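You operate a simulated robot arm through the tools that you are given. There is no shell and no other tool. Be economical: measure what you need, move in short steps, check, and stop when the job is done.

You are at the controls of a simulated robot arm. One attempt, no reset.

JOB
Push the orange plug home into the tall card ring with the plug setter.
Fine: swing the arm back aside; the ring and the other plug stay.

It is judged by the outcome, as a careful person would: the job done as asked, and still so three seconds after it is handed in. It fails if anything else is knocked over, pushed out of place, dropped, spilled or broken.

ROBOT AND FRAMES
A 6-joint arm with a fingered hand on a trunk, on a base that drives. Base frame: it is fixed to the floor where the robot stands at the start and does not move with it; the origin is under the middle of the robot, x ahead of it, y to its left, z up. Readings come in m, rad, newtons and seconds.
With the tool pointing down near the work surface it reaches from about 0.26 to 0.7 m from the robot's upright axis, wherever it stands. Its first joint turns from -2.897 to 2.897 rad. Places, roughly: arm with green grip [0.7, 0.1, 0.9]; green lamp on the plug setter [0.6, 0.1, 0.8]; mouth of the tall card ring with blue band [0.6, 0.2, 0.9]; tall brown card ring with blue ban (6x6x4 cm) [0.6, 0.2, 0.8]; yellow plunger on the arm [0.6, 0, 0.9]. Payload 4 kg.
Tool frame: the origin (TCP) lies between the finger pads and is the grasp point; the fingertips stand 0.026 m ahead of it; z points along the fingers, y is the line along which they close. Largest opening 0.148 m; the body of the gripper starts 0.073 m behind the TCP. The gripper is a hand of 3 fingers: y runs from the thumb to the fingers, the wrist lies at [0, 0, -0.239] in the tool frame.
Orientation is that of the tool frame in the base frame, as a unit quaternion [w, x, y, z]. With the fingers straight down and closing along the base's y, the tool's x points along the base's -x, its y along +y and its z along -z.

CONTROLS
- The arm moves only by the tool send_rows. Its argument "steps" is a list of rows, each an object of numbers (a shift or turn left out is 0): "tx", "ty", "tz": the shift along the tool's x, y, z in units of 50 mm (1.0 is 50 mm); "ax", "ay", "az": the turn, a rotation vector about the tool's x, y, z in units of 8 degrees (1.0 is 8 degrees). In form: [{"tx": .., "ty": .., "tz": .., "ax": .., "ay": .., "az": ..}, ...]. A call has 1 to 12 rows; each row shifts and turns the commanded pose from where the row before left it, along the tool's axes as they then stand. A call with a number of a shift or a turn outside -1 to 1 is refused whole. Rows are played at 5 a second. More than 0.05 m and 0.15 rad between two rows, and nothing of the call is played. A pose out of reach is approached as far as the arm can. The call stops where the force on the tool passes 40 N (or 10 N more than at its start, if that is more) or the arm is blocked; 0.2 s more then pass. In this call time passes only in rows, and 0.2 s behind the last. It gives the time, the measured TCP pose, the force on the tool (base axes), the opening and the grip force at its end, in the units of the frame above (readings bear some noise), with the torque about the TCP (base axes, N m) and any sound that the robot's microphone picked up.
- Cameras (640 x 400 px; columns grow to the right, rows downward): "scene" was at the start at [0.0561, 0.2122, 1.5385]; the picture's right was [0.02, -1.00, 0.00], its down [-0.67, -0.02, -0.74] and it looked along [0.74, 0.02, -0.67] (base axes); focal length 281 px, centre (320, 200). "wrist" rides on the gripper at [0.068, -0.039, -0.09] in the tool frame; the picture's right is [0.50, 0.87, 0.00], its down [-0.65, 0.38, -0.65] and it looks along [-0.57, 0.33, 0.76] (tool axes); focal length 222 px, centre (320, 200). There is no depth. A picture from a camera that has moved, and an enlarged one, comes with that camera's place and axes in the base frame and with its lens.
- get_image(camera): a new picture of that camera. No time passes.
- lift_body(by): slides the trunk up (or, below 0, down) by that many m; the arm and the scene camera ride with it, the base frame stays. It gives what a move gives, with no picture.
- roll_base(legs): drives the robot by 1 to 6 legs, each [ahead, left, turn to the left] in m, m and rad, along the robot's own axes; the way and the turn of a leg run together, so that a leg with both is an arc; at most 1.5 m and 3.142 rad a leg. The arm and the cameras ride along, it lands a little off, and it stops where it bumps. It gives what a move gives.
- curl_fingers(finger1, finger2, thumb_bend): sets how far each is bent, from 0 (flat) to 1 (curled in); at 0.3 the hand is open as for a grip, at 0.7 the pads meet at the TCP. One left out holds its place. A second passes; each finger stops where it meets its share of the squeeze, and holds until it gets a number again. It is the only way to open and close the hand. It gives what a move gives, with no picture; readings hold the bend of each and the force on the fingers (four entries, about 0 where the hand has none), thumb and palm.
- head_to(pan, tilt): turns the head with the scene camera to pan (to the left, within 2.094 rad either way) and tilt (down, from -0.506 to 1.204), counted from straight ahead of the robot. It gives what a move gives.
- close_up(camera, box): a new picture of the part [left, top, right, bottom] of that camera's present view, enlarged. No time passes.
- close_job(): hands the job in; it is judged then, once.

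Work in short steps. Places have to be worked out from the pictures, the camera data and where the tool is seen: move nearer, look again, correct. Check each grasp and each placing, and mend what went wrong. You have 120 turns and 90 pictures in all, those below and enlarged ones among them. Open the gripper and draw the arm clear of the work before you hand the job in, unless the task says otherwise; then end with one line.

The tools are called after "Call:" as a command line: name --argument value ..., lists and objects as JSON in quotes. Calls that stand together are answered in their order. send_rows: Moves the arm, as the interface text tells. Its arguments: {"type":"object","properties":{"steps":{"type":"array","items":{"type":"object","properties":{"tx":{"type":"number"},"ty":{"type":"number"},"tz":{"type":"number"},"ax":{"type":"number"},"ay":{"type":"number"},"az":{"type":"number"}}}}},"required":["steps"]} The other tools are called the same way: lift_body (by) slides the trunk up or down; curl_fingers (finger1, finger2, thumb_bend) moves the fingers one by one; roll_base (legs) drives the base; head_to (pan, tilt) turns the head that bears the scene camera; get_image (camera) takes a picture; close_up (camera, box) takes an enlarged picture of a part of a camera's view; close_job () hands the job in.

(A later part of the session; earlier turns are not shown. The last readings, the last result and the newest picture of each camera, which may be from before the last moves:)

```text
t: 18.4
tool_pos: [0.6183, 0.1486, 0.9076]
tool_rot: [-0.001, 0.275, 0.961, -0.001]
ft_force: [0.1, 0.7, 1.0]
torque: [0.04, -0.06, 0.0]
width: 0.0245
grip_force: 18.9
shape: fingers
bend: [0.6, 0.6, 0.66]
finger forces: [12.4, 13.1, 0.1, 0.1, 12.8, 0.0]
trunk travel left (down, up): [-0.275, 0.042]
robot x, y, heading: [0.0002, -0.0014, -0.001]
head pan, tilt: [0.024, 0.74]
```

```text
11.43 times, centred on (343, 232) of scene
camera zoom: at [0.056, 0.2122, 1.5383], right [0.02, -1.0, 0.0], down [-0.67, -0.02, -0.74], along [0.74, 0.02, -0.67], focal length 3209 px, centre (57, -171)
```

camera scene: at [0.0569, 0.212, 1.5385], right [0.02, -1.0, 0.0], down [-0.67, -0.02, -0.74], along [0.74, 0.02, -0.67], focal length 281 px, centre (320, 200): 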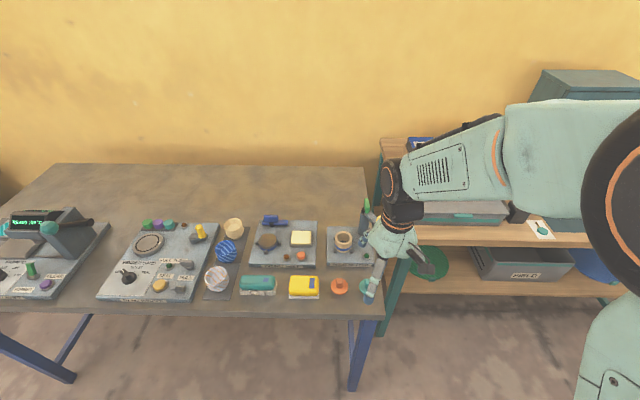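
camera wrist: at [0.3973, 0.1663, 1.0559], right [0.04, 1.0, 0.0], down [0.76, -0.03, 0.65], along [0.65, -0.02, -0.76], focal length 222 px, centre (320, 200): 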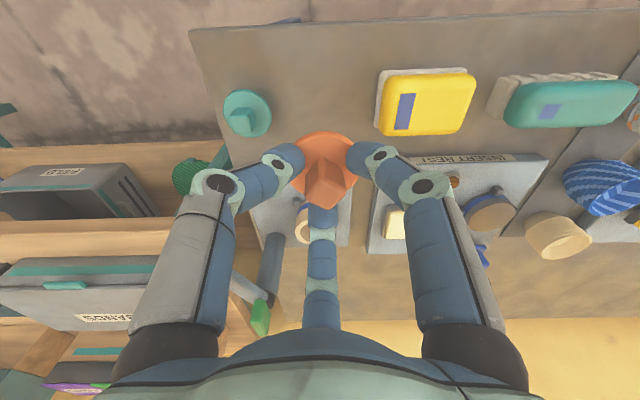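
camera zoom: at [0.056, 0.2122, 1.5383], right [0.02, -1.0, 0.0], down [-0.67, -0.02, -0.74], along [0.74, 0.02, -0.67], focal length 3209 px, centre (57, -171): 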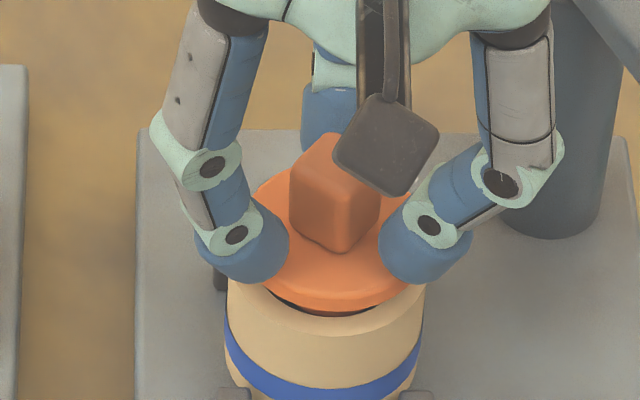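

Now the plug looks shifted toward −x relative to the ring, yet free of force. I need a sharper look before pressing again.

Call:
close_up --camera "scene" --box '[334, 222, 354, 240]'

Call:
get_image --camera "wrist"

```text
16.00 times, centred on (344, 231) of scene
camera zoom: at [0.056, 0.2122, 1.5383], right [0.02, -1.0, 0.0], down [-0.67, -0.02, -0.74], along [0.74, 0.02, -0.67], focal length 4492 px, centre (-64, -296)
```

zoom: 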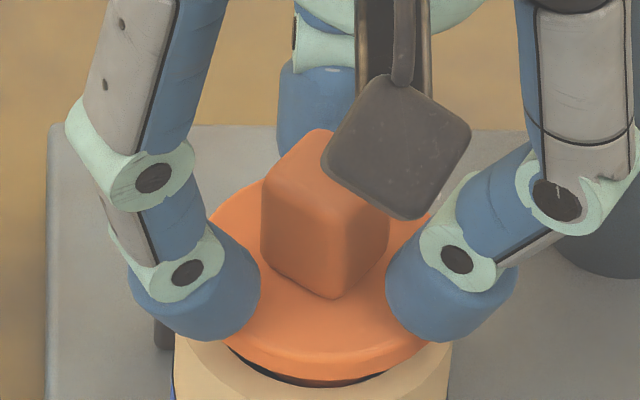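

```text
48 pictures are left
camera wrist: at [0.5412, 0.1509, 0.9975], right [0.03, 1.0, 0.0], down [0.76, -0.03, 0.65], along [0.65, -0.02, -0.76], focal length 222 px, centre (320, 200)
```

wrist: 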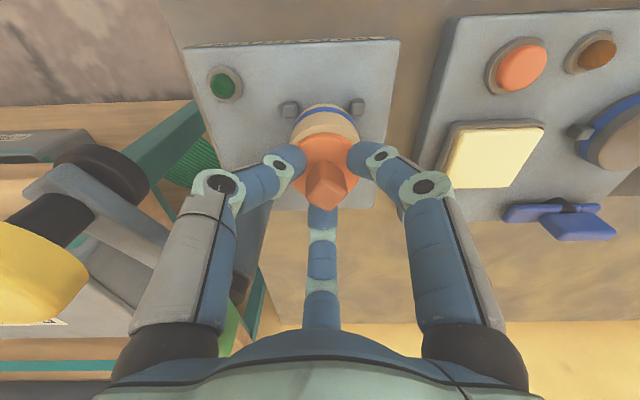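

Putting both cameras and the torque together, the mouth is near z≈0.866, so the stem is already in the mouth and now centred. I press lightly down again to see whether the contact is centred.

Call:
send_rows --steps '[{"tz": 0.04}, {"tz": 0.0}]'

```text
t: 19.0
tool_pos: [0.6198, 0.1484, 0.9071]
tool_rot: [0.002, 0.276, 0.961, 0.0]
ft_force: [-1.3, -0.4, 5.6]
torque: [0.08, 0.03, 0.01]
width: 0.0244
grip_force: 20.0
shape: fingers
bend: [0.6, 0.6, 0.66]
finger forces: [13.8, 12.6, 0.0, 0.0, 14.0, 0.0]
trunk travel left (down, up): [-0.275, 0.042]
robot x, y, heading: [0.0023, -0.0012, 0.001]
head pan, tilt: [0.024, 0.74]
```

Contact is now toward +y only. Nudge y by −1 mm and press 2 mm more.

Call:
send_rows --steps '[{"tx": -0.01, "ty": -0.017}, {"tz": 0.04}, {"tz": 0.0}]'

Call:
close_up --camera "scene" --box '[328, 220, 358, 255]'

Call:
close_up --camera "wrist" --box '[250, 100, 390, 210]'

```text
t: 19.8
tool_pos: [0.6192, 0.1483, 0.9065]
tool_rot: [0.002, 0.276, 0.961, 0.001]
ft_force: [0.4, 3.7, 19.0]
torque: [0.41, -0.13, -0.02]
width: 0.0243
grip_force: 24.3
shape: fingers
bend: [0.6, 0.6, 0.66]
finger forces: [19.1, 17.6, 0.0, 0.0, 12.6, 0.1]
trunk travel left (down, up): [-0.275, 0.042]
robot x, y, heading: [0.0008, 0.0023, -0.001]
head pan, tilt: [0.024, 0.74]
```

```text
11.43 times, centred on (343, 238) of scene
camera zoom: at [0.054, 0.2121, 1.5387], right [0.02, -1.0, 0.0], down [-0.67, -0.02, -0.74], along [0.74, 0.02, -0.67], focal length 3209 px, centre (57, -229)
```

zoom: 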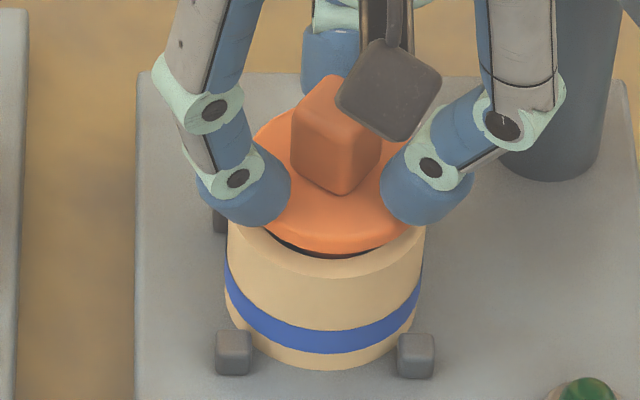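

```text
3.64 times, centred on (320, 155) of wrist
camera zoom: at [0.5412, 0.1501, 0.9966], right [0.04, 1.0, 0.0], down [0.75, -0.03, 0.66], along [0.66, -0.02, -0.75], focal length 808 px, centre (320, 364)
```

zoom: 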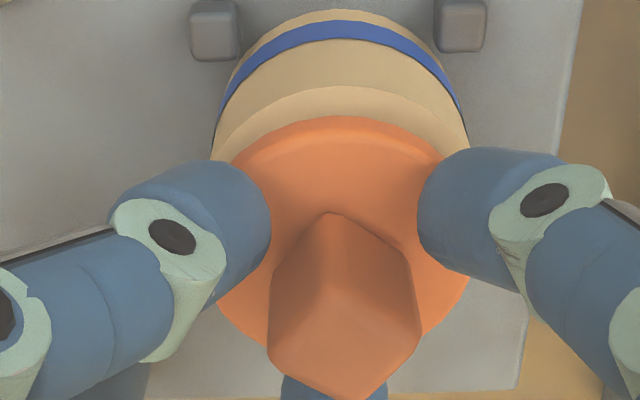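

Lateral force on the stem shows it's inside the hole already touching the −y wall, so it is started in the mouth. I relax the push (back to near-zero force), then release.

Call:
send_rows --steps '[{"tz": -0.07}, {"tx": 0.01, "ty": 0.014}, {"tz": 0.0}]'

```text
t: 20.6
tool_pos: [0.6198, 0.1492, 0.9067]
tool_rot: [0.0, 0.276, 0.961, -0.001]
ft_force: [0.5, -0.3, 6.7]
torque: [0.05, -0.07, -0.03]
width: 0.0245
grip_force: 20.4
shape: fingers
bend: [0.6, 0.6, 0.66]
finger forces: [13.1, 14.2, 0.0, 0.0, 13.5, 0.0]
trunk travel left (down, up): [-0.275, 0.042]
robot x, y, heading: [0.0027, -0.0031, -0.0]
head pan, tilt: [0.024, 0.74]
```

Near relaxed. I lift another 1 mm and open the fingers slightly to release.

Call:
send_rows --steps '[{"tz": -0.025}]'

Call:
curl_fingers --finger1 0.5 --finger2 0.5 --thumb_bend 0.5

Call:
close_up --camera "scene" --box '[328, 220, 358, 255]'

Call:
close_up --camera "wrist" --box '[250, 100, 390, 210]'

```text
t: 21.0
tool_pos: [0.6201, 0.1476, 0.9069]
tool_rot: [0.0, 0.276, 0.961, 0.0]
ft_force: [-0.5, 0.5, -0.6]
torque: [-0.01, -0.01, 0.04]
width: 0.0242
grip_force: 18.4
shape: fingers
bend: [0.6, 0.6, 0.66]
finger forces: [11.7, 11.8, 0.0, 0.1, 12.9, 0.1]
trunk travel left (down, up): [-0.275, 0.042]
robot x, y, heading: [0.0014, -0.0013, 0.001]
head pan, tilt: [0.024, 0.74]
```

```text
t: 22.0
tool_pos: [0.6212, 0.1475, 0.9084]
tool_rot: [0.0, 0.276, 0.961, 0.0]
ft_force: [-0.6, 0.7, -0.2]
torque: [0.0, 0.02, 0.02]
width: 0.0614
grip_force: 0.0
shape: fingers
bend: [0.5, 0.5, 0.5]
finger forces: [0.0, 0.0, 0.1, 0.0, 0.0, 0.1]
trunk travel left (down, up): [-0.275, 0.042]
robot x, y, heading: [0.0002, 0.0038, 0.002]
head pan, tilt: [0.024, 0.74]
```

```text
11.43 times, centred on (343, 238) of scene
camera zoom: at [0.0561, 0.2122, 1.5385], right [0.02, -1.0, 0.0], down [-0.67, -0.02, -0.74], along [0.74, 0.02, -0.67], focal length 3209 px, centre (57, -229)
```

zoom: 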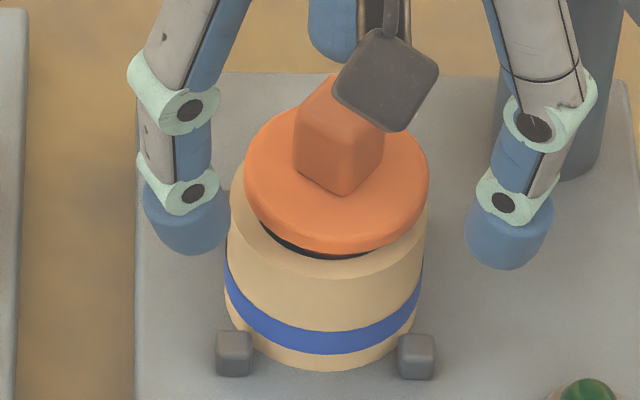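

```text
3.64 times, centred on (320, 155) of wrist
camera zoom: at [0.5429, 0.151, 0.9985], right [0.04, 1.0, 0.0], down [0.76, -0.03, 0.65], along [0.65, -0.02, -0.76], focal length 808 px, centre (320, 364)
```

zoom: 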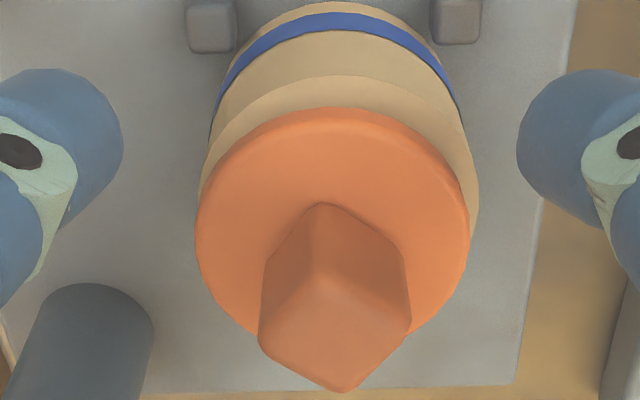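

Released; the plug stays in the mouth, perhaps slightly tilted. I raise the hand clear 60 mm and look properly.

Call:
send_rows --steps '[{"tz": -0.5}, {"tz": -0.7}, {"tz": -0.6}]'

Call:
close_up --camera "wrist" --box '[270, 90, 370, 180]'

Call:
close_up --camera "scene" --box '[328, 220, 358, 255]'

```text
t: 22.8
tool_pos: [0.6222, 0.1484, 0.9982]
tool_rot: [0.0, 0.275, 0.961, 0.0]
ft_force: [0.1, 0.3, -0.6]
torque: [0.0, 0.02, -0.02]
width: 0.0619
grip_force: 0.0
shape: fingers
bend: [0.5, 0.5, 0.5]
finger forces: [0.0, 0.1, 0.0, 0.0, 0.0, 0.0]
trunk travel left (down, up): [-0.275, 0.042]
robot x, y, heading: [-0.0005, -0.0042, -0.002]
head pan, tilt: [0.024, 0.74]
```

```text
4.44 times, centred on (320, 135) of wrist
camera zoom: at [0.5439, 0.1513, 1.0885], right [0.03, 1.0, 0.0], down [0.76, -0.03, 0.65], along [0.65, -0.02, -0.76], focal length 987 px, centre (320, 489)
```

zoom: 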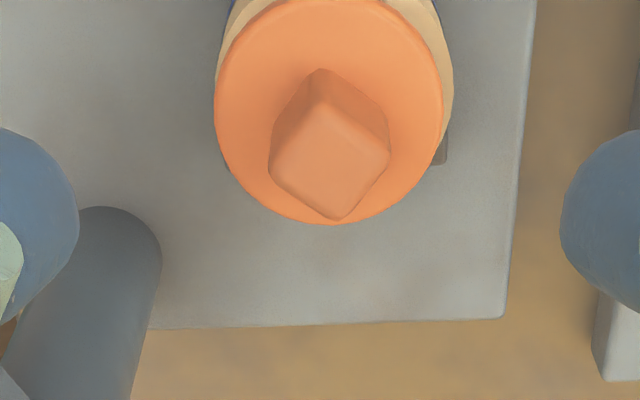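

```text
11.43 times, centred on (343, 238) of scene
camera zoom: at [0.0558, 0.2121, 1.5385], right [0.02, -1.0, 0.0], down [-0.67, -0.02, -0.74], along [0.74, 0.02, -0.67], focal length 3209 px, centre (57, -229)
```

zoom: 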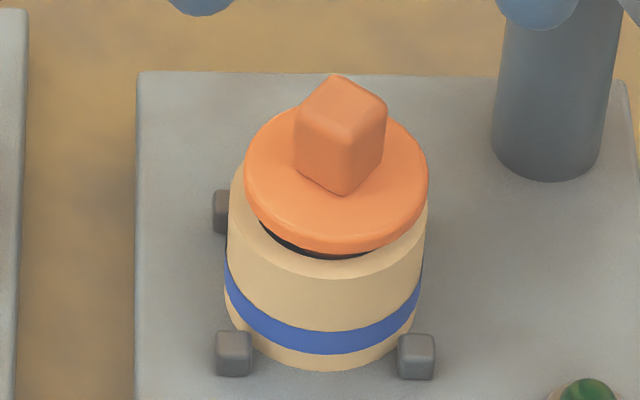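

The plug sits in the mouth with its stem inside, leaning ~2 mm to −y; it isn't yet home, which is the plunger's job. Now I study the swing arm.

Call:
close_up --camera "scene" --box '[345, 190, 400, 250]'

Call:
get_image --camera "wrist"

```text
6.67 times, centred on (372, 220) of scene
camera zoom: at [0.0558, 0.2121, 1.5385], right [0.02, -1.0, 0.0], down [-0.67, -0.02, -0.74], along [0.74, 0.02, -0.67], focal length 1872 px, centre (-30, 67)
```

zoom: 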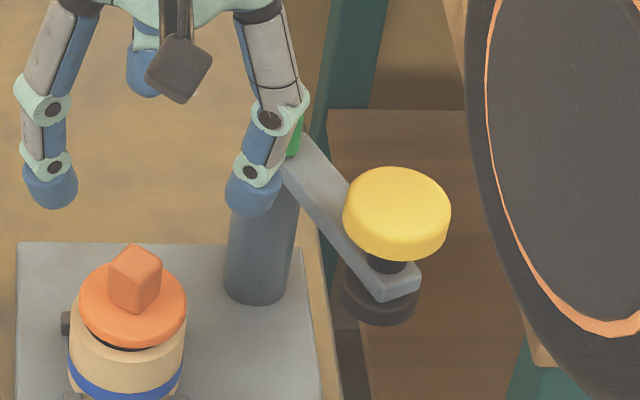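

```text
40 pictures are left
camera wrist: at [0.5439, 0.1513, 1.0885], right [0.03, 1.0, 0.0], down [0.76, -0.03, 0.65], along [0.65, -0.02, -0.76], focal length 222 px, centre (320, 200)
```

wrist: 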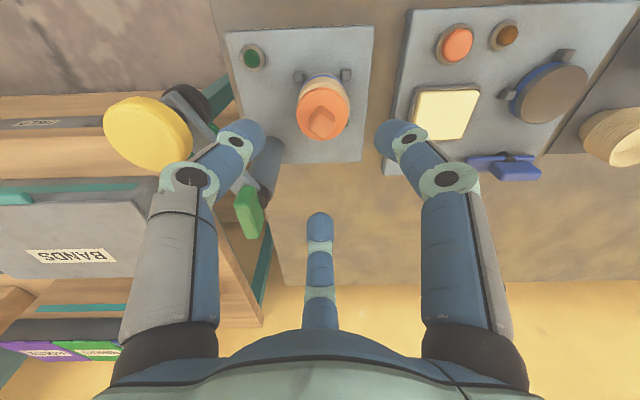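

I need the plunger's height relative to the plug knob. I'll back the hand off to (0.47, 0.07, 0.99), open it, and tilt it so the wrist camera looks nearly level at the setter.

Call:
send_rows --steps '[{"tx": 0.4375, "ty": -0.733}, {"tx": 0.4375, "ty": -0.733}, {"tx": 0.4375, "ty": -0.733}, {"tx": 0.4375, "ty": -0.733}, {"ax": -0.464, "ay": -0.742}, {"ax": -0.464, "ay": -0.742}, {"ax": -0.464, "ay": -0.742}, {"ax": -0.464, "ay": -0.742}, {"ax": -0.464, "ay": -0.742}]'

Call:
curl_fingers --finger1 0.3 --finger2 0.3 --thumb_bend 0.3

Call:
get_image --camera "wrist"

```text
t: 24.8
tool_pos: [0.4691, 0.0663, 0.9984]
tool_rot: [0.26, 0.269, 0.925, 0.065]
ft_force: [-0.1, -0.2, -0.5]
torque: [0.01, 0.02, 0.01]
width: 0.0618
grip_force: 0.0
shape: fingers
bend: [0.5, 0.5, 0.5]
finger forces: [0.0, 0.0, 0.0, 0.0, 0.0, 0.0]
out of reach, approached as far as the arm can: row 9
trunk travel left (down, up): [-0.275, 0.042]
robot x, y, heading: [-0.0045, 0.0028, -0.004]
head pan, tilt: [0.024, 0.74]
```

```text
t: 25.8
tool_pos: [0.4697, 0.0647, 0.9986]
tool_rot: [0.26, 0.27, 0.925, 0.064]
ft_force: [0.2, 0.2, 0.7]
torque: [0.0, 0.0, 0.0]
width: 0.1266
grip_force: 0.1
shape: fingers
bend: [0.3, 0.3, 0.3]
finger forces: [0.0, 0.0, 0.0, 0.0, 0.0, 0.0]
trunk travel left (down, up): [-0.275, 0.042]
robot x, y, heading: [0.0025, 0.0025, -0.003]
head pan, tilt: [0.024, 0.74]
```

```text
39 pictures are left
camera wrist: at [0.3563, 0.0698, 1.0353], right [0.04, 1.0, 0.0], down [0.31, -0.01, 0.95], along [0.95, -0.04, -0.31], focal length 222 px, centre (320, 200)
```

wrist: 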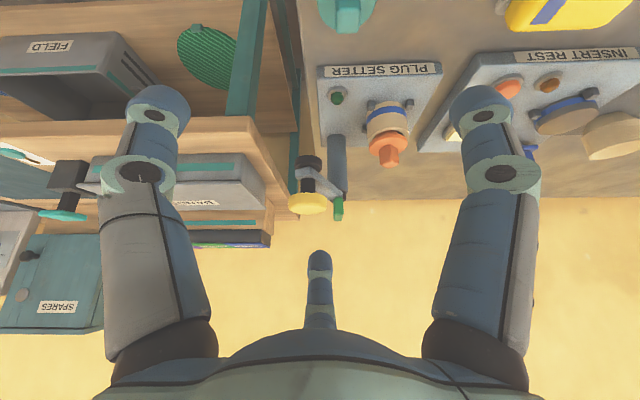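

Excellent view. Enlarge it.

Call:
close_up --camera "wrist" --box '[280, 70, 430, 230]'

```text
2.50 times, centred on (355, 150) of wrist
camera zoom: at [0.3563, 0.0698, 1.0353], right [0.04, 1.0, 0.0], down [0.31, -0.01, 0.95], along [0.95, -0.04, -0.31], focal length 555 px, centre (232, 325)
```

zoom: 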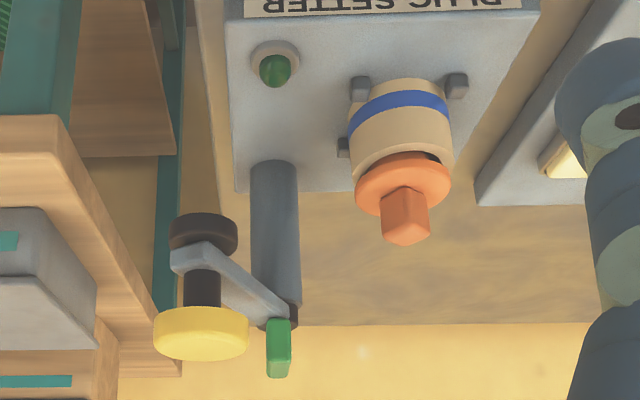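

Pad bottom (~0.90) and the knob top (~0.903) are about level, and the plug clearly leans toward −y with a gap on its +y side. It must sit straight before I swing the arm; zooming in.

Call:
close_up --camera "wrist" --box '[350, 90, 415, 175]'

Call:
close_up --camera "scene" --box '[330, 220, 357, 250]'

```text
4.71 times, centred on (382, 132) of wrist
camera zoom: at [0.3563, 0.0698, 1.0353], right [0.04, 1.0, 0.0], down [0.31, -0.01, 0.95], along [0.95, -0.04, -0.31], focal length 1045 px, centre (26, 518)
```

zoom: 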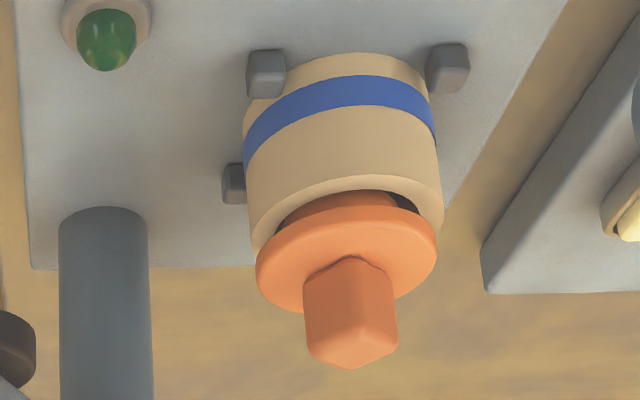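

```text
13.33 times, centred on (344, 235) of scene
camera zoom: at [0.0561, 0.2122, 1.5385], right [0.02, -1.0, 0.0], down [-0.67, -0.02, -0.74], along [0.74, 0.02, -0.67], focal length 3744 px, centre (7, -267)
```

zoom: 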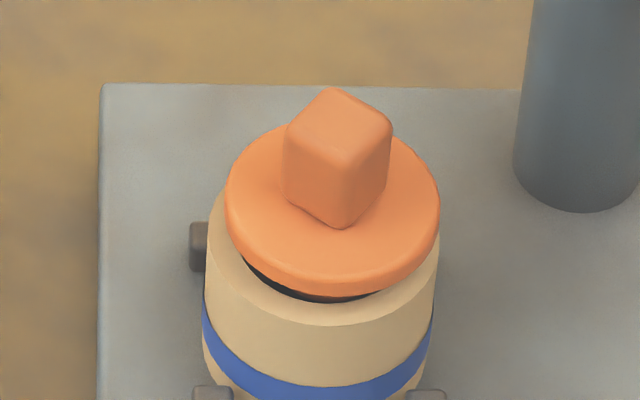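

The plug sits level, stem inside the mouth, offset ~2 mm to −y, with the disc ~8 mm above the rim: started, not home. The pad passes ~6 mm above the knob. I'll take the yellow cap (≈(0.608, 0.045), top z≈0.9625) between three fingers and carry the arm round. First untilt and turn the hand so a finger gap faces the pivot.

Call:
send_rows --steps '[{"ax": 0.464, "ay": 0.742}, {"ax": 0.464, "ay": 0.742}, {"ax": 0.464, "ay": 0.742}, {"ax": 0.464, "ay": 0.742}]'

```text
t: 26.8
tool_pos: [0.471, 0.0623, 0.9984]
tool_rot: [0.053, 0.285, 0.957, -0.003]
ft_force: [0.2, -0.9, 0.0]
torque: [0.0, -0.01, -0.02]
width: 0.1264
grip_force: 0.1
shape: fingers
bend: [0.3, 0.3, 0.3]
finger forces: [0.1, 0.1, 0.1, 0.0, 0.0, 0.0]
out of reach, approached as far as the arm can: row 1
trunk travel left (down, up): [-0.275, 0.042]
robot x, y, heading: [0.0021, 0.0018, -0.002]
head pan, tilt: [0.024, 0.74]
```

About 7° tilt is left; remove it, then turn the hand ~88° counter-clockwise.

Call:
send_rows --steps '[{"ax": 0.464, "ay": 0.742}, {"az": -1}, {"az": -1}, {"az": -1}, {"az": -1}, {"az": -1}, {"az": -1}, {"az": -1}, {"az": -1}, {"az": -1}, {"az": -1}, {"az": -1}]'

Call:
get_image --camera "wrist"

Call:
get_image --camera "scene"

```text
t: 29.4
tool_pos: [0.4714, 0.0621, 0.9975]
tool_rot: [-0.016, -0.461, 0.887, -0.009]
ft_force: [0.9, 0.7, 0.1]
torque: [-0.03, -0.02, -0.02]
width: 0.1264
grip_force: 0.1
shape: fingers
bend: [0.3, 0.3, 0.3]
finger forces: [0.1, 0.0, 0.0, 0.1, 0.0, 0.0]
trunk travel left (down, up): [-0.275, 0.042]
robot x, y, heading: [-0.0025, -0.0014, 0.001]
head pan, tilt: [0.024, 0.74]
```

```text
35 pictures are left
camera wrist: at [0.466, -0.0126, 1.0911], right [-1.0, 0.09, 0.02], down [0.08, 0.77, 0.63], along [0.04, 0.63, -0.78], focal length 222 px, centre (320, 200)
```

wrist: 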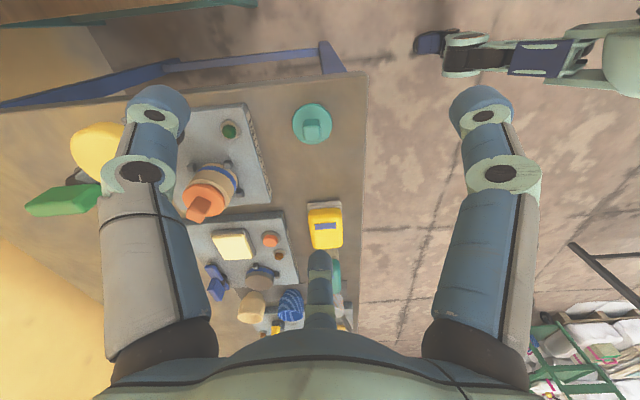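

```text
34 pictures are left
camera scene: at [0.0561, 0.2122, 1.5385], right [0.02, -1.0, 0.0], down [-0.67, -0.02, -0.74], along [0.74, 0.02, -0.67], focal length 281 px, centre (320, 200)
```

scene: 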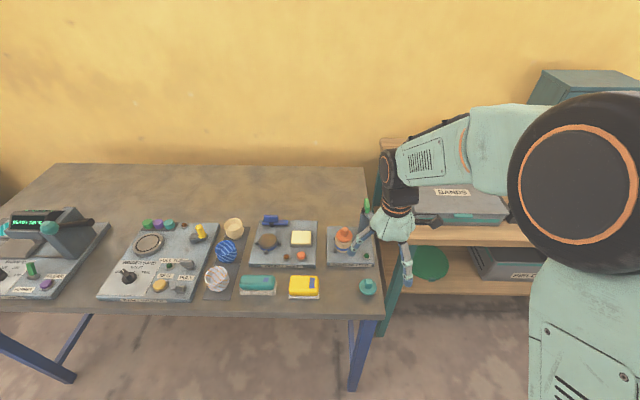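

A 2° tilt remains; I correct it, set the fingers to a wide cage, raise 25 mm, and move above the yellow cap.

Call:
curl_fingers --finger1 0.42 --finger2 0.42 --thumb_bend 0.42

Call:
send_rows --steps '[{"tz": -0.5, "ay": -0.26}, {"tx": -0.433, "ty": -0.81}, {"tx": -0.433, "ty": -0.81}, {"tx": -0.433, "ty": -0.81}, {"tz": 0.0}]'

Call:
get_image --camera "wrist"

Call:
close_up --camera "scene" --box '[320, 160, 430, 260]'

```text
t: 30.4
tool_pos: [0.4721, 0.0617, 0.9982]
tool_rot: [-0.016, -0.46, 0.888, -0.008]
ft_force: [-0.6, 0.0, 0.4]
torque: [-0.01, 0.0, -0.02]
width: 0.0892
grip_force: 0.0
shape: fingers
bend: [0.42, 0.42, 0.42]
finger forces: [0.1, 0.1, 0.0, 0.0, 0.0, 0.1]
trunk travel left (down, up): [-0.275, 0.042]
robot x, y, heading: [-0.0008, 0.002, 0.0]
head pan, tilt: [0.024, 0.74]
```

```text
t: 31.6
tool_pos: [0.6053, 0.0419, 1.0291]
tool_rot: [0.0, -0.46, 0.888, -0.002]
ft_force: [0.5, -0.1, -0.1]
torque: [0.01, 0.0, -0.02]
width: 0.0889
grip_force: 0.1
shape: fingers
bend: [0.42, 0.42, 0.42]
finger forces: [0.0, 0.0, 0.0, 0.0, 0.0, 0.1]
trunk travel left (down, up): [-0.275, 0.042]
robot x, y, heading: [0.0022, -0.0035, 0.001]
head pan, tilt: [0.024, 0.74]
```

```text
33 pictures are left
camera wrist: at [0.598, -0.0358, 1.1188], right [-1.0, 0.09, 0.0], down [0.07, 0.75, 0.65], along [0.06, 0.65, -0.76], focal length 222 px, centre (320, 200)
```

wrist: 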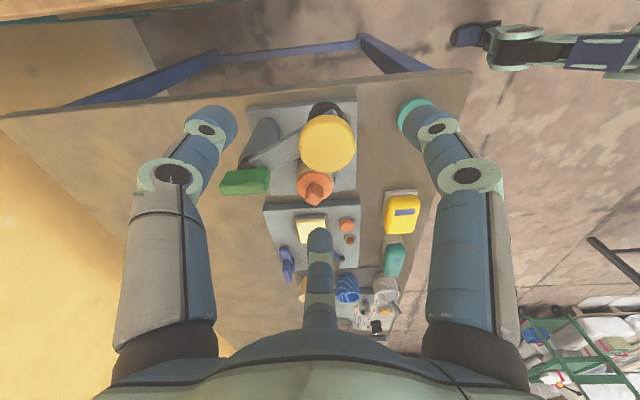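

```text
4.00 times, centred on (375, 210) of scene
camera zoom: at [0.0551, 0.2123, 1.5385], right [0.02, -1.0, 0.0], down [-0.67, -0.02, -0.74], along [0.74, 0.02, -0.67], focal length 1123 px, centre (100, 160)
```

zoom: 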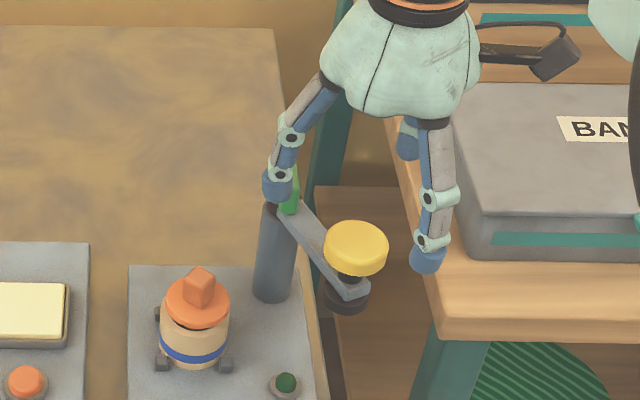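

Cap centre measures (0.600, 0.045), top ≈0.958; hand nearly above. Small correction and lower 40 mm, then check.

Call:
send_rows --steps '[{"tx": 0.01, "ty": 0.116}, {"tz": 0.4}, {"tz": 0.4}]'

Call:
get_image --camera "wrist"

Call:
close_up --camera "scene" --box '[320, 160, 430, 260]'

```text
t: 32.4
tool_pos: [0.6021, 0.0465, 0.9866]
tool_rot: [0.001, -0.46, 0.888, -0.001]
ft_force: [0.4, -0.1, -0.3]
torque: [0.05, 0.0, -0.01]
width: 0.0893
grip_force: 0.0
shape: fingers
bend: [0.42, 0.42, 0.42]
finger forces: [0.1, 0.0, 0.1, 0.0, 0.0, 0.0]
trunk travel left (down, up): [-0.275, 0.042]
robot x, y, heading: [-0.0057, -0.0004, 0.002]
head pan, tilt: [0.024, 0.74]
```

```text
31 pictures are left
camera wrist: at [0.5949, -0.0311, 1.0765], right [-1.0, 0.09, 0.0], down [0.07, 0.75, 0.65], along [0.06, 0.65, -0.76], focal length 222 px, centre (320, 200)
```

wrist: 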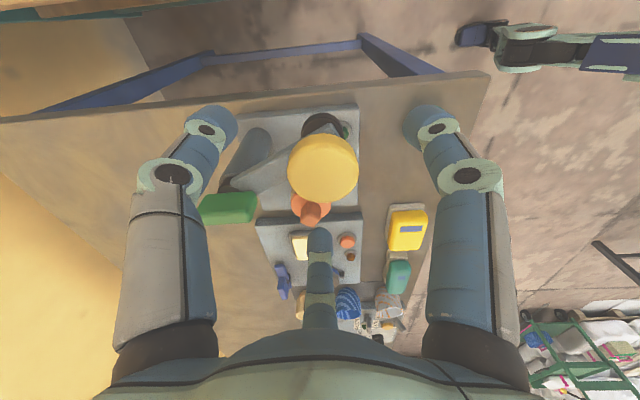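

```text
4.00 times, centred on (375, 210) of scene
camera zoom: at [0.0562, 0.2123, 1.5385], right [0.02, -1.0, 0.0], down [-0.67, -0.02, -0.74], along [0.74, 0.02, -0.67], focal length 1123 px, centre (100, 160)
```

zoom: 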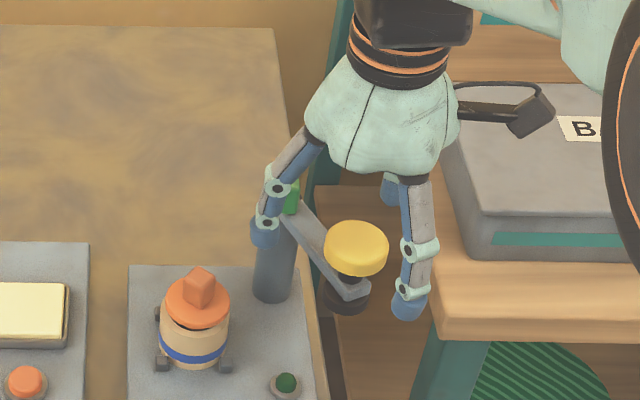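

Cap is centred under the hand. Lower 20 mm and close gently on the cap.

Call:
send_rows --steps '[{"tz": 0.2}, {"tz": 0.2}]'

Call:
curl_fingers --finger1 0.53 --finger2 0.53 --thumb_bend 0.53

Call:
get_image --camera "wrist"

```text
t: 33.0
tool_pos: [0.6042, 0.0469, 0.9659]
tool_rot: [0.001, -0.461, 0.887, -0.001]
ft_force: [0.2, -0.2, 0.0]
torque: [0.0, 0.03, -0.01]
width: 0.0889
grip_force: 0.1
shape: fingers
bend: [0.42, 0.42, 0.42]
finger forces: [0.1, 0.0, 0.1, 0.1, 0.0, 0.1]
trunk travel left (down, up): [-0.275, 0.042]
robot x, y, heading: [0.0026, 0.0019, -0.001]
head pan, tilt: [0.024, 0.74]
```

```text
t: 34.0
tool_pos: [0.6037, 0.0468, 0.9652]
tool_rot: [0.0, -0.461, 0.888, -0.001]
ft_force: [0.2, -1.1, 0.1]
torque: [0.02, -0.03, -0.02]
width: 0.0529
grip_force: 0.1
shape: fingers
bend: [0.53, 0.53, 0.53]
finger forces: [0.1, 0.0, 0.0, 0.0, 0.0, 0.0]
trunk travel left (down, up): [-0.275, 0.042]
robot x, y, heading: [0.0008, -0.002, 0.003]
head pan, tilt: [0.024, 0.74]
```

```text
29 pictures are left
camera wrist: at [0.5965, -0.0302, 1.0561], right [-1.0, 0.09, 0.0], down [0.07, 0.75, 0.65], along [0.06, 0.65, -0.76], focal length 222 px, centre (320, 200)
```

wrist: 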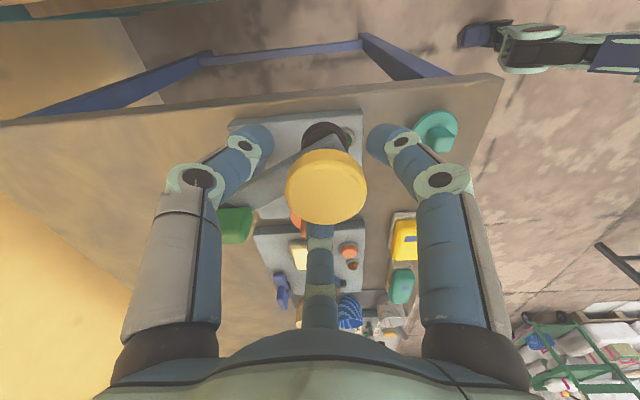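

The cap is loosely caged (gap 53 mm round a 46 mm cap). I swing along the arc about the pivot (≈(0.675, 0.085)), turning the hand with the arm; 3 rows first to check forces.

Call:
send_rows --steps '[{"tx": -0.1185, "ty": 0.1977, "az": 0.9875}, {"tx": -0.1185, "ty": 0.1977, "az": 0.9875}, {"tx": -0.1185, "ty": 0.1977, "az": 0.9875}]'

Call:
get_image --camera "wrist"

```text
t: 34.8
tool_pos: [0.5937, 0.0809, 0.966]
tool_rot: [0.001, -0.268, 0.964, -0.001]
ft_force: [1.1, 0.6, 0.0]
torque: [-0.02, 0.0, 0.01]
width: 0.053
grip_force: 0.5
shape: fingers
bend: [0.53, 0.53, 0.53]
finger forces: [0.0, 0.1, 0.0, 0.0, 0.4, 0.0]
trunk travel left (down, up): [-0.275, 0.042]
robot x, y, heading: [-0.0036, -0.0011, 0.001]
head pan, tilt: [0.024, 0.74]
```

```text
28 pictures are left
camera wrist: at [0.5552, 0.0131, 1.0558], right [-0.87, 0.48, 0.0], down [0.37, 0.66, 0.65], along [0.32, 0.57, -0.76], focal length 222 px, centre (320, 200)
```

wrist: 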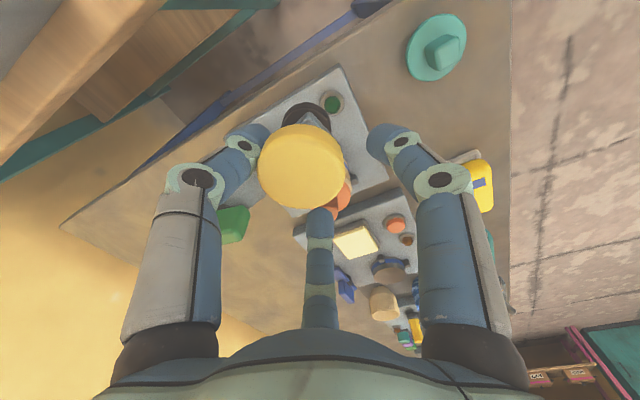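

The arm swings freely with ~0 N. Four more rows, then check before the pad reaches the plug.

Call:
send_rows --steps '[{"tx": -0.1185, "ty": 0.1977, "az": 0.9875}, {"tx": -0.1185, "ty": 0.1977, "az": 0.9875}, {"tx": -0.1185, "ty": 0.1977, "az": 0.9875}, {"tx": -0.1185, "ty": 0.1977, "az": 0.9875}]'

Call:
close_up --camera "scene" --box '[315, 190, 385, 260]'

Call:
get_image --camera "wrist"

```text
t: 35.8
tool_pos: [0.6027, 0.1254, 0.9645]
tool_rot: [0.0, 0.007, 1.0, 0.0]
ft_force: [-0.8, 0.1, 0.1]
torque: [0.0, 0.01, 0.02]
width: 0.0528
grip_force: 0.0
shape: fingers
bend: [0.53, 0.53, 0.53]
finger forces: [0.0, 0.0, 0.0, 0.0, 0.1, 0.0]
trunk travel left (down, up): [-0.275, 0.042]
robot x, y, heading: [0.0037, 0.0017, -0.007]
head pan, tilt: [0.024, 0.74]
```

```text
5.71 times, centred on (350, 225) of scene
camera zoom: at [0.0562, 0.2124, 1.5384], right [0.02, -1.0, 0.0], down [-0.67, -0.02, -0.74], along [0.74, 0.02, -0.67], focal length 1604 px, centre (149, 57)
```

zoom: 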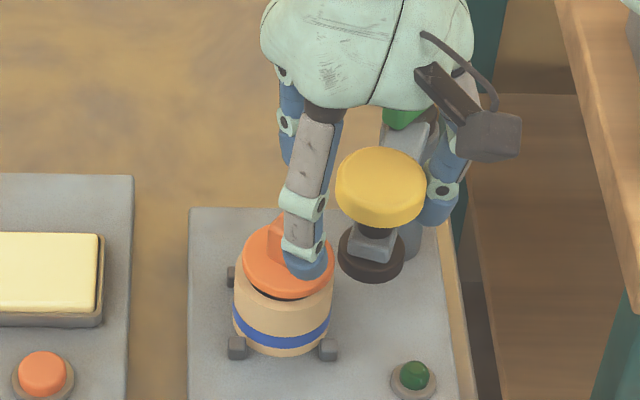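

```text
26 pictures are left
camera wrist: at [0.5344, 0.0882, 1.0542], right [-0.49, 0.87, 0.0], down [0.66, 0.37, 0.65], along [0.57, 0.32, -0.76], focal length 222 px, centre (320, 200)
```

wrist: 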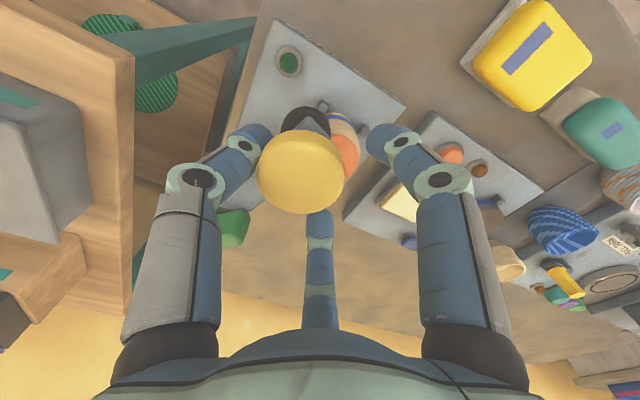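

It's too close to call whether the pad clears the knob, so before swinging further I release the cap and go look from the side.

Call:
curl_fingers --finger1 0.4 --finger2 0.4 --thumb_bend 0.4

Call:
send_rows --steps '[{"tz": -0.6}, {"tz": -0.6}, {"tx": 0.867, "ty": -0.267}, {"tx": 0.867, "ty": -0.267}, {"tx": 0.867, "ty": -0.267}, {"az": 1}, {"az": 1}, {"az": 1}, {"az": 1}, {"ax": -0.53, "ay": -0.848}, {"ax": -0.53, "ay": -0.848}, {"ax": -0.53, "ay": -0.848}]'

Call:
get_image --camera "wrist"

```text
t: 36.8
tool_pos: [0.6028, 0.1259, 0.9653]
tool_rot: [0.001, 0.005, 1.0, -0.001]
ft_force: [-0.5, -0.6, 0.0]
torque: [-0.02, -0.01, -0.01]
width: 0.0946
grip_force: 0.1
shape: fingers
bend: [0.4, 0.4, 0.4]
finger forces: [0.0, 0.1, 0.1, 0.1, 0.0, 0.0]
trunk travel left (down, up): [-0.275, 0.042]
robot x, y, heading: [0.0025, -0.0006, -0.002]
head pan, tilt: [0.024, 0.74]
```

```text
t: 39.4
tool_pos: [0.4718, 0.0865, 1.023]
tool_rot: [0.201, 0.273, 0.939, 0.058]
ft_force: [0.3, -0.2, 0.0]
torque: [-0.01, 0.06, -0.03]
width: 0.0947
grip_force: 0.1
shape: fingers
bend: [0.4, 0.4, 0.4]
finger forces: [0.0, 0.0, 0.1, 0.0, 0.1, 0.1]
trunk travel left (down, up): [-0.275, 0.042]
robot x, y, heading: [0.0018, 0.0003, -0.0]
head pan, tilt: [0.024, 0.74]
```

```text
25 pictures are left
camera wrist: at [0.3636, 0.0907, 1.0736], right [0.04, 1.0, 0.01], down [0.42, -0.03, 0.91], along [0.91, -0.03, -0.42], focal length 222 px, centre (320, 200)
```

wrist: 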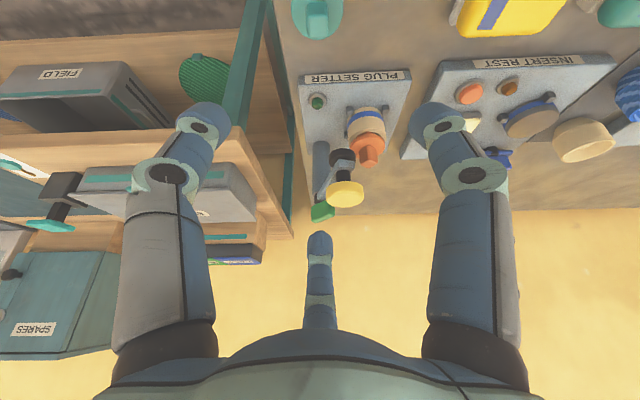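

Call:
close_up --camera "wrist" --box '[305, 95, 400, 215]'

```text
3.33 times, centred on (352, 155) of wrist
camera zoom: at [0.3636, 0.0907, 1.0736], right [0.04, 1.0, 0.01], down [0.42, -0.03, 0.91], along [0.91, -0.03, -0.42], focal length 740 px, centre (212, 350)
```

zoom: 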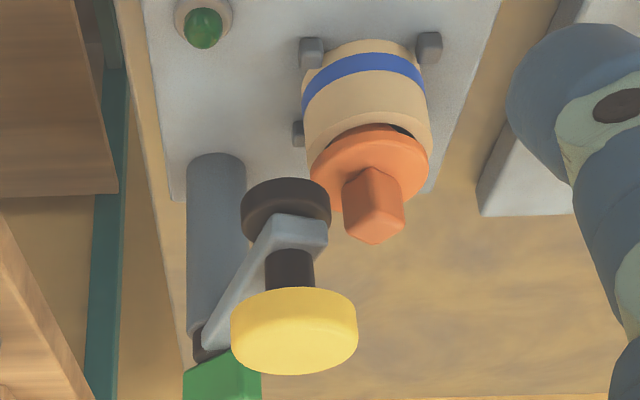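

Best joint estimate: pad bottom ≈0.901–0.903, knob top ≈0.898–0.900: a slim clearance. I return to the cage pose by reversing the moves and will advance in tiny steps watching the force.

Call:
send_rows --steps '[{"ax": 0.53, "ay": 0.848}, {"ax": 0.53, "ay": 0.848}, {"ax": 0.53, "ay": 0.848}, {"az": -1}, {"az": -1}, {"az": -1}, {"az": -1}, {"tx": -0.867, "ty": 0.267}, {"tx": -0.867, "ty": 0.267}, {"tx": -0.867, "ty": 0.267}, {"tz": 0.3}, {"tz": 0.0}]'

Call:
get_image --camera "wrist"

```text
t: 42.0
tool_pos: [0.6005, 0.1263, 1.0087]
tool_rot: [0.001, 0.005, 1.0, -0.001]
ft_force: [-0.2, 0.4, -0.5]
torque: [-0.02, 0.01, 0.02]
width: 0.095
grip_force: 0.0
shape: fingers
bend: [0.4, 0.4, 0.4]
finger forces: [0.0, 0.1, 0.0, 0.1, 0.0, 0.0]
trunk travel left (down, up): [-0.275, 0.042]
robot x, y, heading: [-0.003, -0.001, 0.005]
head pan, tilt: [0.024, 0.74]
```

```text
23 pictures are left
camera wrist: at [0.5322, 0.0879, 1.0985], right [-0.49, 0.87, 0.0], down [0.66, 0.37, 0.65], along [0.57, 0.32, -0.76], focal length 222 px, centre (320, 200)
```

wrist: 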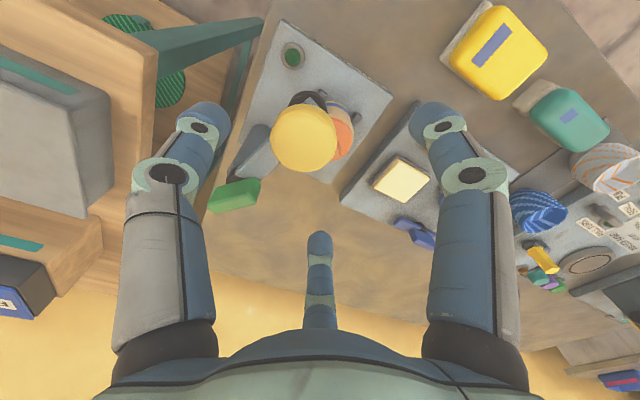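

Cap sits about (−5, −14) mm from the TCP. I recentre over it, descend and close the cage.

Call:
send_rows --steps '[{"tx": 0.08, "ty": -0.25}, {"tz": 0.44}, {"tz": 0.43}]'

Call:
curl_fingers --finger1 0.54 --finger2 0.54 --thumb_bend 0.54

Call:
get_image --camera "wrist"

```text
t: 42.8
tool_pos: [0.5963, 0.1142, 0.9649]
tool_rot: [0.001, 0.004, 1.0, -0.001]
ft_force: [0.0, -0.7, -0.2]
torque: [0.04, 0.02, -0.03]
width: 0.0947
grip_force: 0.1
shape: fingers
bend: [0.4, 0.4, 0.4]
finger forces: [0.1, 0.0, 0.0, 0.1, 0.1, 0.0]
trunk travel left (down, up): [-0.275, 0.042]
robot x, y, heading: [0.0029, -0.0018, 0.001]
head pan, tilt: [0.024, 0.74]
```

```text
t: 43.8
tool_pos: [0.598, 0.1162, 0.9655]
tool_rot: [0.001, 0.004, 1.0, -0.001]
ft_force: [0.9, -0.3, 1.1]
torque: [0.0, 0.01, 0.02]
width: 0.0494
grip_force: 0.1
shape: fingers
bend: [0.54, 0.54, 0.54]
finger forces: [0.1, 0.0, 0.0, 0.0, 0.0, 0.0]
trunk travel left (down, up): [-0.275, 0.042]
robot x, y, heading: [-0.0026, 0.003, -0.001]
head pan, tilt: [0.024, 0.74]
```

```text
22 pictures are left
camera wrist: at [0.5289, 0.0768, 1.0551], right [-0.49, 0.87, 0.0], down [0.66, 0.37, 0.65], along [0.57, 0.32, -0.76], focal length 222 px, centre (320, 200)
```

wrist: 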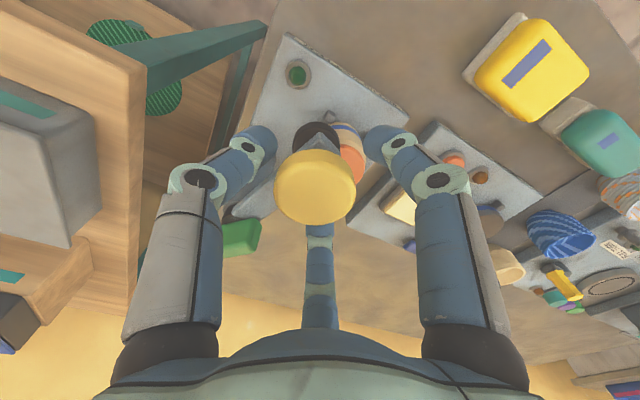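

Cap is snugly caged. Advance in 4° rows: two first.

Call:
send_rows --steps '[{"tx": -0.0456, "ty": 0.106, "az": 0.5}, {"tx": -0.0456, "ty": 0.106, "az": 0.5}, {"tz": 0}]'

Call:
close_up --camera "scene" --box '[325, 205, 370, 255]'

```text
t: 44.6
tool_pos: [0.603, 0.1252, 0.9649]
tool_rot: [0.001, 0.074, 0.997, -0.001]
ft_force: [0.4, -0.4, -0.3]
torque: [0.0, 0.02, 0.0]
width: 0.0495
grip_force: 0.0
shape: fingers
bend: [0.54, 0.54, 0.54]
finger forces: [0.0, 0.0, 0.1, 0.0, 0.0, 0.0]
trunk travel left (down, up): [-0.275, 0.042]
robot x, y, heading: [-0.0011, -0.0025, 0.0]
head pan, tilt: [0.024, 0.74]
```

```text
8.00 times, centred on (348, 230) of scene
camera zoom: at [0.056, 0.2121, 1.5385], right [0.02, -1.0, 0.0], down [-0.67, -0.02, -0.74], along [0.74, 0.02, -0.67], focal length 2246 px, centre (100, -40)
```

zoom: 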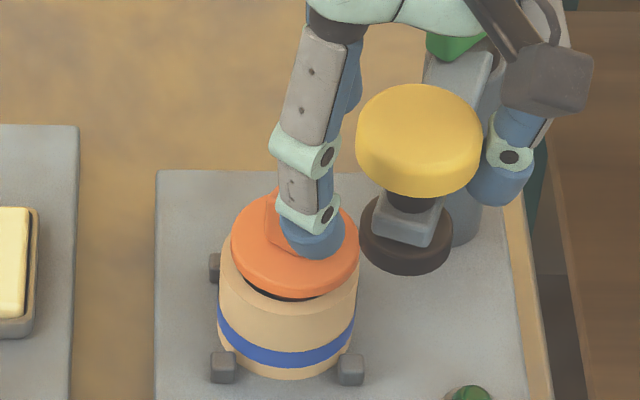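

No force yet and fingertips well above the knob. Two more 4° rows.

Call:
send_rows --steps '[{"tx": -0.0456, "ty": 0.106, "az": 0.5}, {"tz": 0}]'

Call:
send_rows --steps '[{"tx": -0.0456, "ty": 0.106, "az": 0.5}, {"tz": 0}]'

Call:
close_up --camera "scene" --box '[325, 205, 370, 255]'

```text
t: 45.2
tool_pos: [0.6063, 0.1285, 0.9668]
tool_rot: [0.0, 0.109, 0.994, -0.001]
ft_force: [0.3, -0.3, -1.2]
torque: [-0.01, 0.02, -0.03]
width: 0.0496
grip_force: 0.3
shape: fingers
bend: [0.54, 0.54, 0.54]
finger forces: [0.1, 0.1, 0.0, 0.1, 0.2, 0.1]
trunk travel left (down, up): [-0.275, 0.042]
robot x, y, heading: [0.0003, -0.0027, 0.0]
head pan, tilt: [0.024, 0.74]
```

```text
t: 45.8
tool_pos: [0.6088, 0.1339, 0.9656]
tool_rot: [0.001, 0.143, 0.99, -0.001]
ft_force: [-0.1, 0.1, -0.1]
torque: [-0.02, 0.01, 0.02]
width: 0.0498
grip_force: 0.5
shape: fingers
bend: [0.54, 0.54, 0.54]
finger forces: [0.1, 0.1, 0.0, 0.1, 0.1, 0.1]
trunk travel left (down, up): [-0.275, 0.042]
robot x, y, heading: [0.0037, 0.0014, 0.0]
head pan, tilt: [0.024, 0.74]
```

```text
8.00 times, centred on (348, 230) of scene
camera zoom: at [0.056, 0.2121, 1.5385], right [0.02, -1.0, 0.0], down [-0.67, -0.02, -0.74], along [0.74, 0.02, -0.67], focal length 2246 px, centre (100, -40)
```

zoom: 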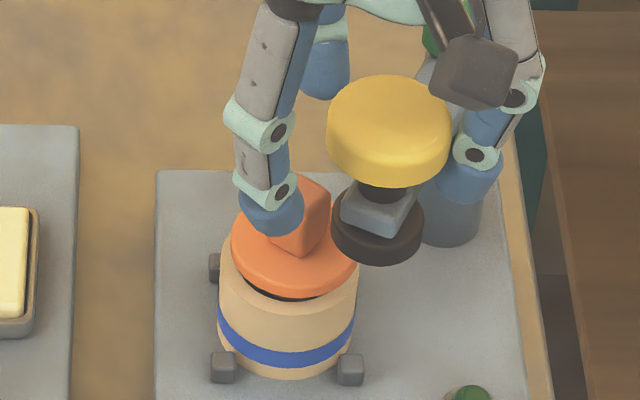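

Still no resistance; pad edge is arriving at the knob. Next one 4° row, then check.

Call:
send_rows --steps '[{"tx": -0.0228, "ty": 0.053, "az": 0.25}, {"tx": -0.0228, "ty": 0.053, "az": 0.25}, {"tz": 0}]'

Call:
close_up --camera "scene" --box '[325, 205, 370, 255]'

```text
t: 46.6
tool_pos: [0.613, 0.1382, 0.9646]
tool_rot: [0.001, 0.178, 0.984, -0.001]
ft_force: [-0.1, -1.0, 0.3]
torque: [0.02, 0.01, 0.03]
width: 0.0493
grip_force: 0.0
shape: fingers
bend: [0.54, 0.54, 0.54]
finger forces: [0.0, 0.0, 0.1, 0.0, 0.1, 0.1]
trunk travel left (down, up): [-0.275, 0.042]
robot x, y, heading: [0.0056, -0.0015, 0.002]
head pan, tilt: [0.024, 0.74]
```

```text
8.00 times, centred on (348, 230) of scene
camera zoom: at [0.0561, 0.2122, 1.5385], right [0.02, -1.0, 0.0], down [-0.67, -0.02, -0.74], along [0.74, 0.02, -0.67], focal length 2246 px, centre (100, -40)
```

zoom: 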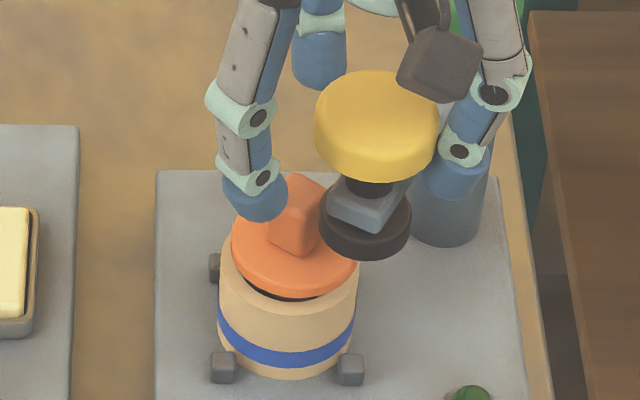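

Still free, plug unmoved. Another 4°.

Call:
send_rows --steps '[{"tx": -0.0228, "ty": 0.053, "az": 0.25}, {"tx": -0.0228, "ty": 0.053, "az": 0.25}, {"tz": 0}]'

Call:
close_up --camera "scene" --box '[325, 205, 370, 255]'

```text
t: 47.4
tool_pos: [0.6188, 0.142, 0.9663]
tool_rot: [0.001, 0.212, 0.977, 0.0]
ft_force: [0.3, 0.2, 0.3]
torque: [-0.04, 0.02, -0.03]
width: 0.0496
grip_force: 0.1
shape: fingers
bend: [0.54, 0.54, 0.54]
finger forces: [0.0, 0.1, 0.0, 0.0, 0.1, 0.0]
trunk travel left (down, up): [-0.275, 0.042]
robot x, y, heading: [0.0016, -0.0012, 0.003]
head pan, tilt: [0.024, 0.74]
```

```text
8.00 times, centred on (348, 230) of scene
camera zoom: at [0.0561, 0.2122, 1.5385], right [0.02, -1.0, 0.0], down [-0.67, -0.02, -0.74], along [0.74, 0.02, -0.67], focal length 2246 px, centre (100, -40)
```

zoom: 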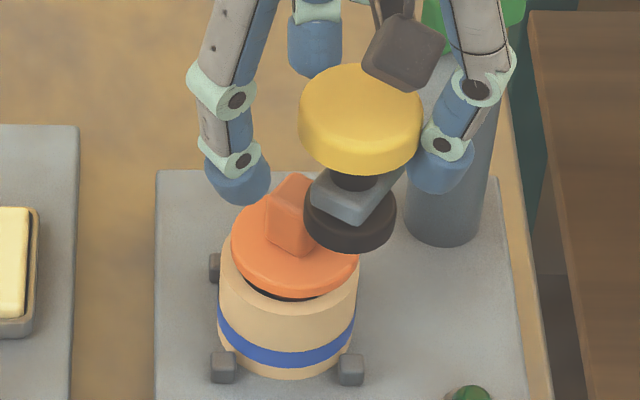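

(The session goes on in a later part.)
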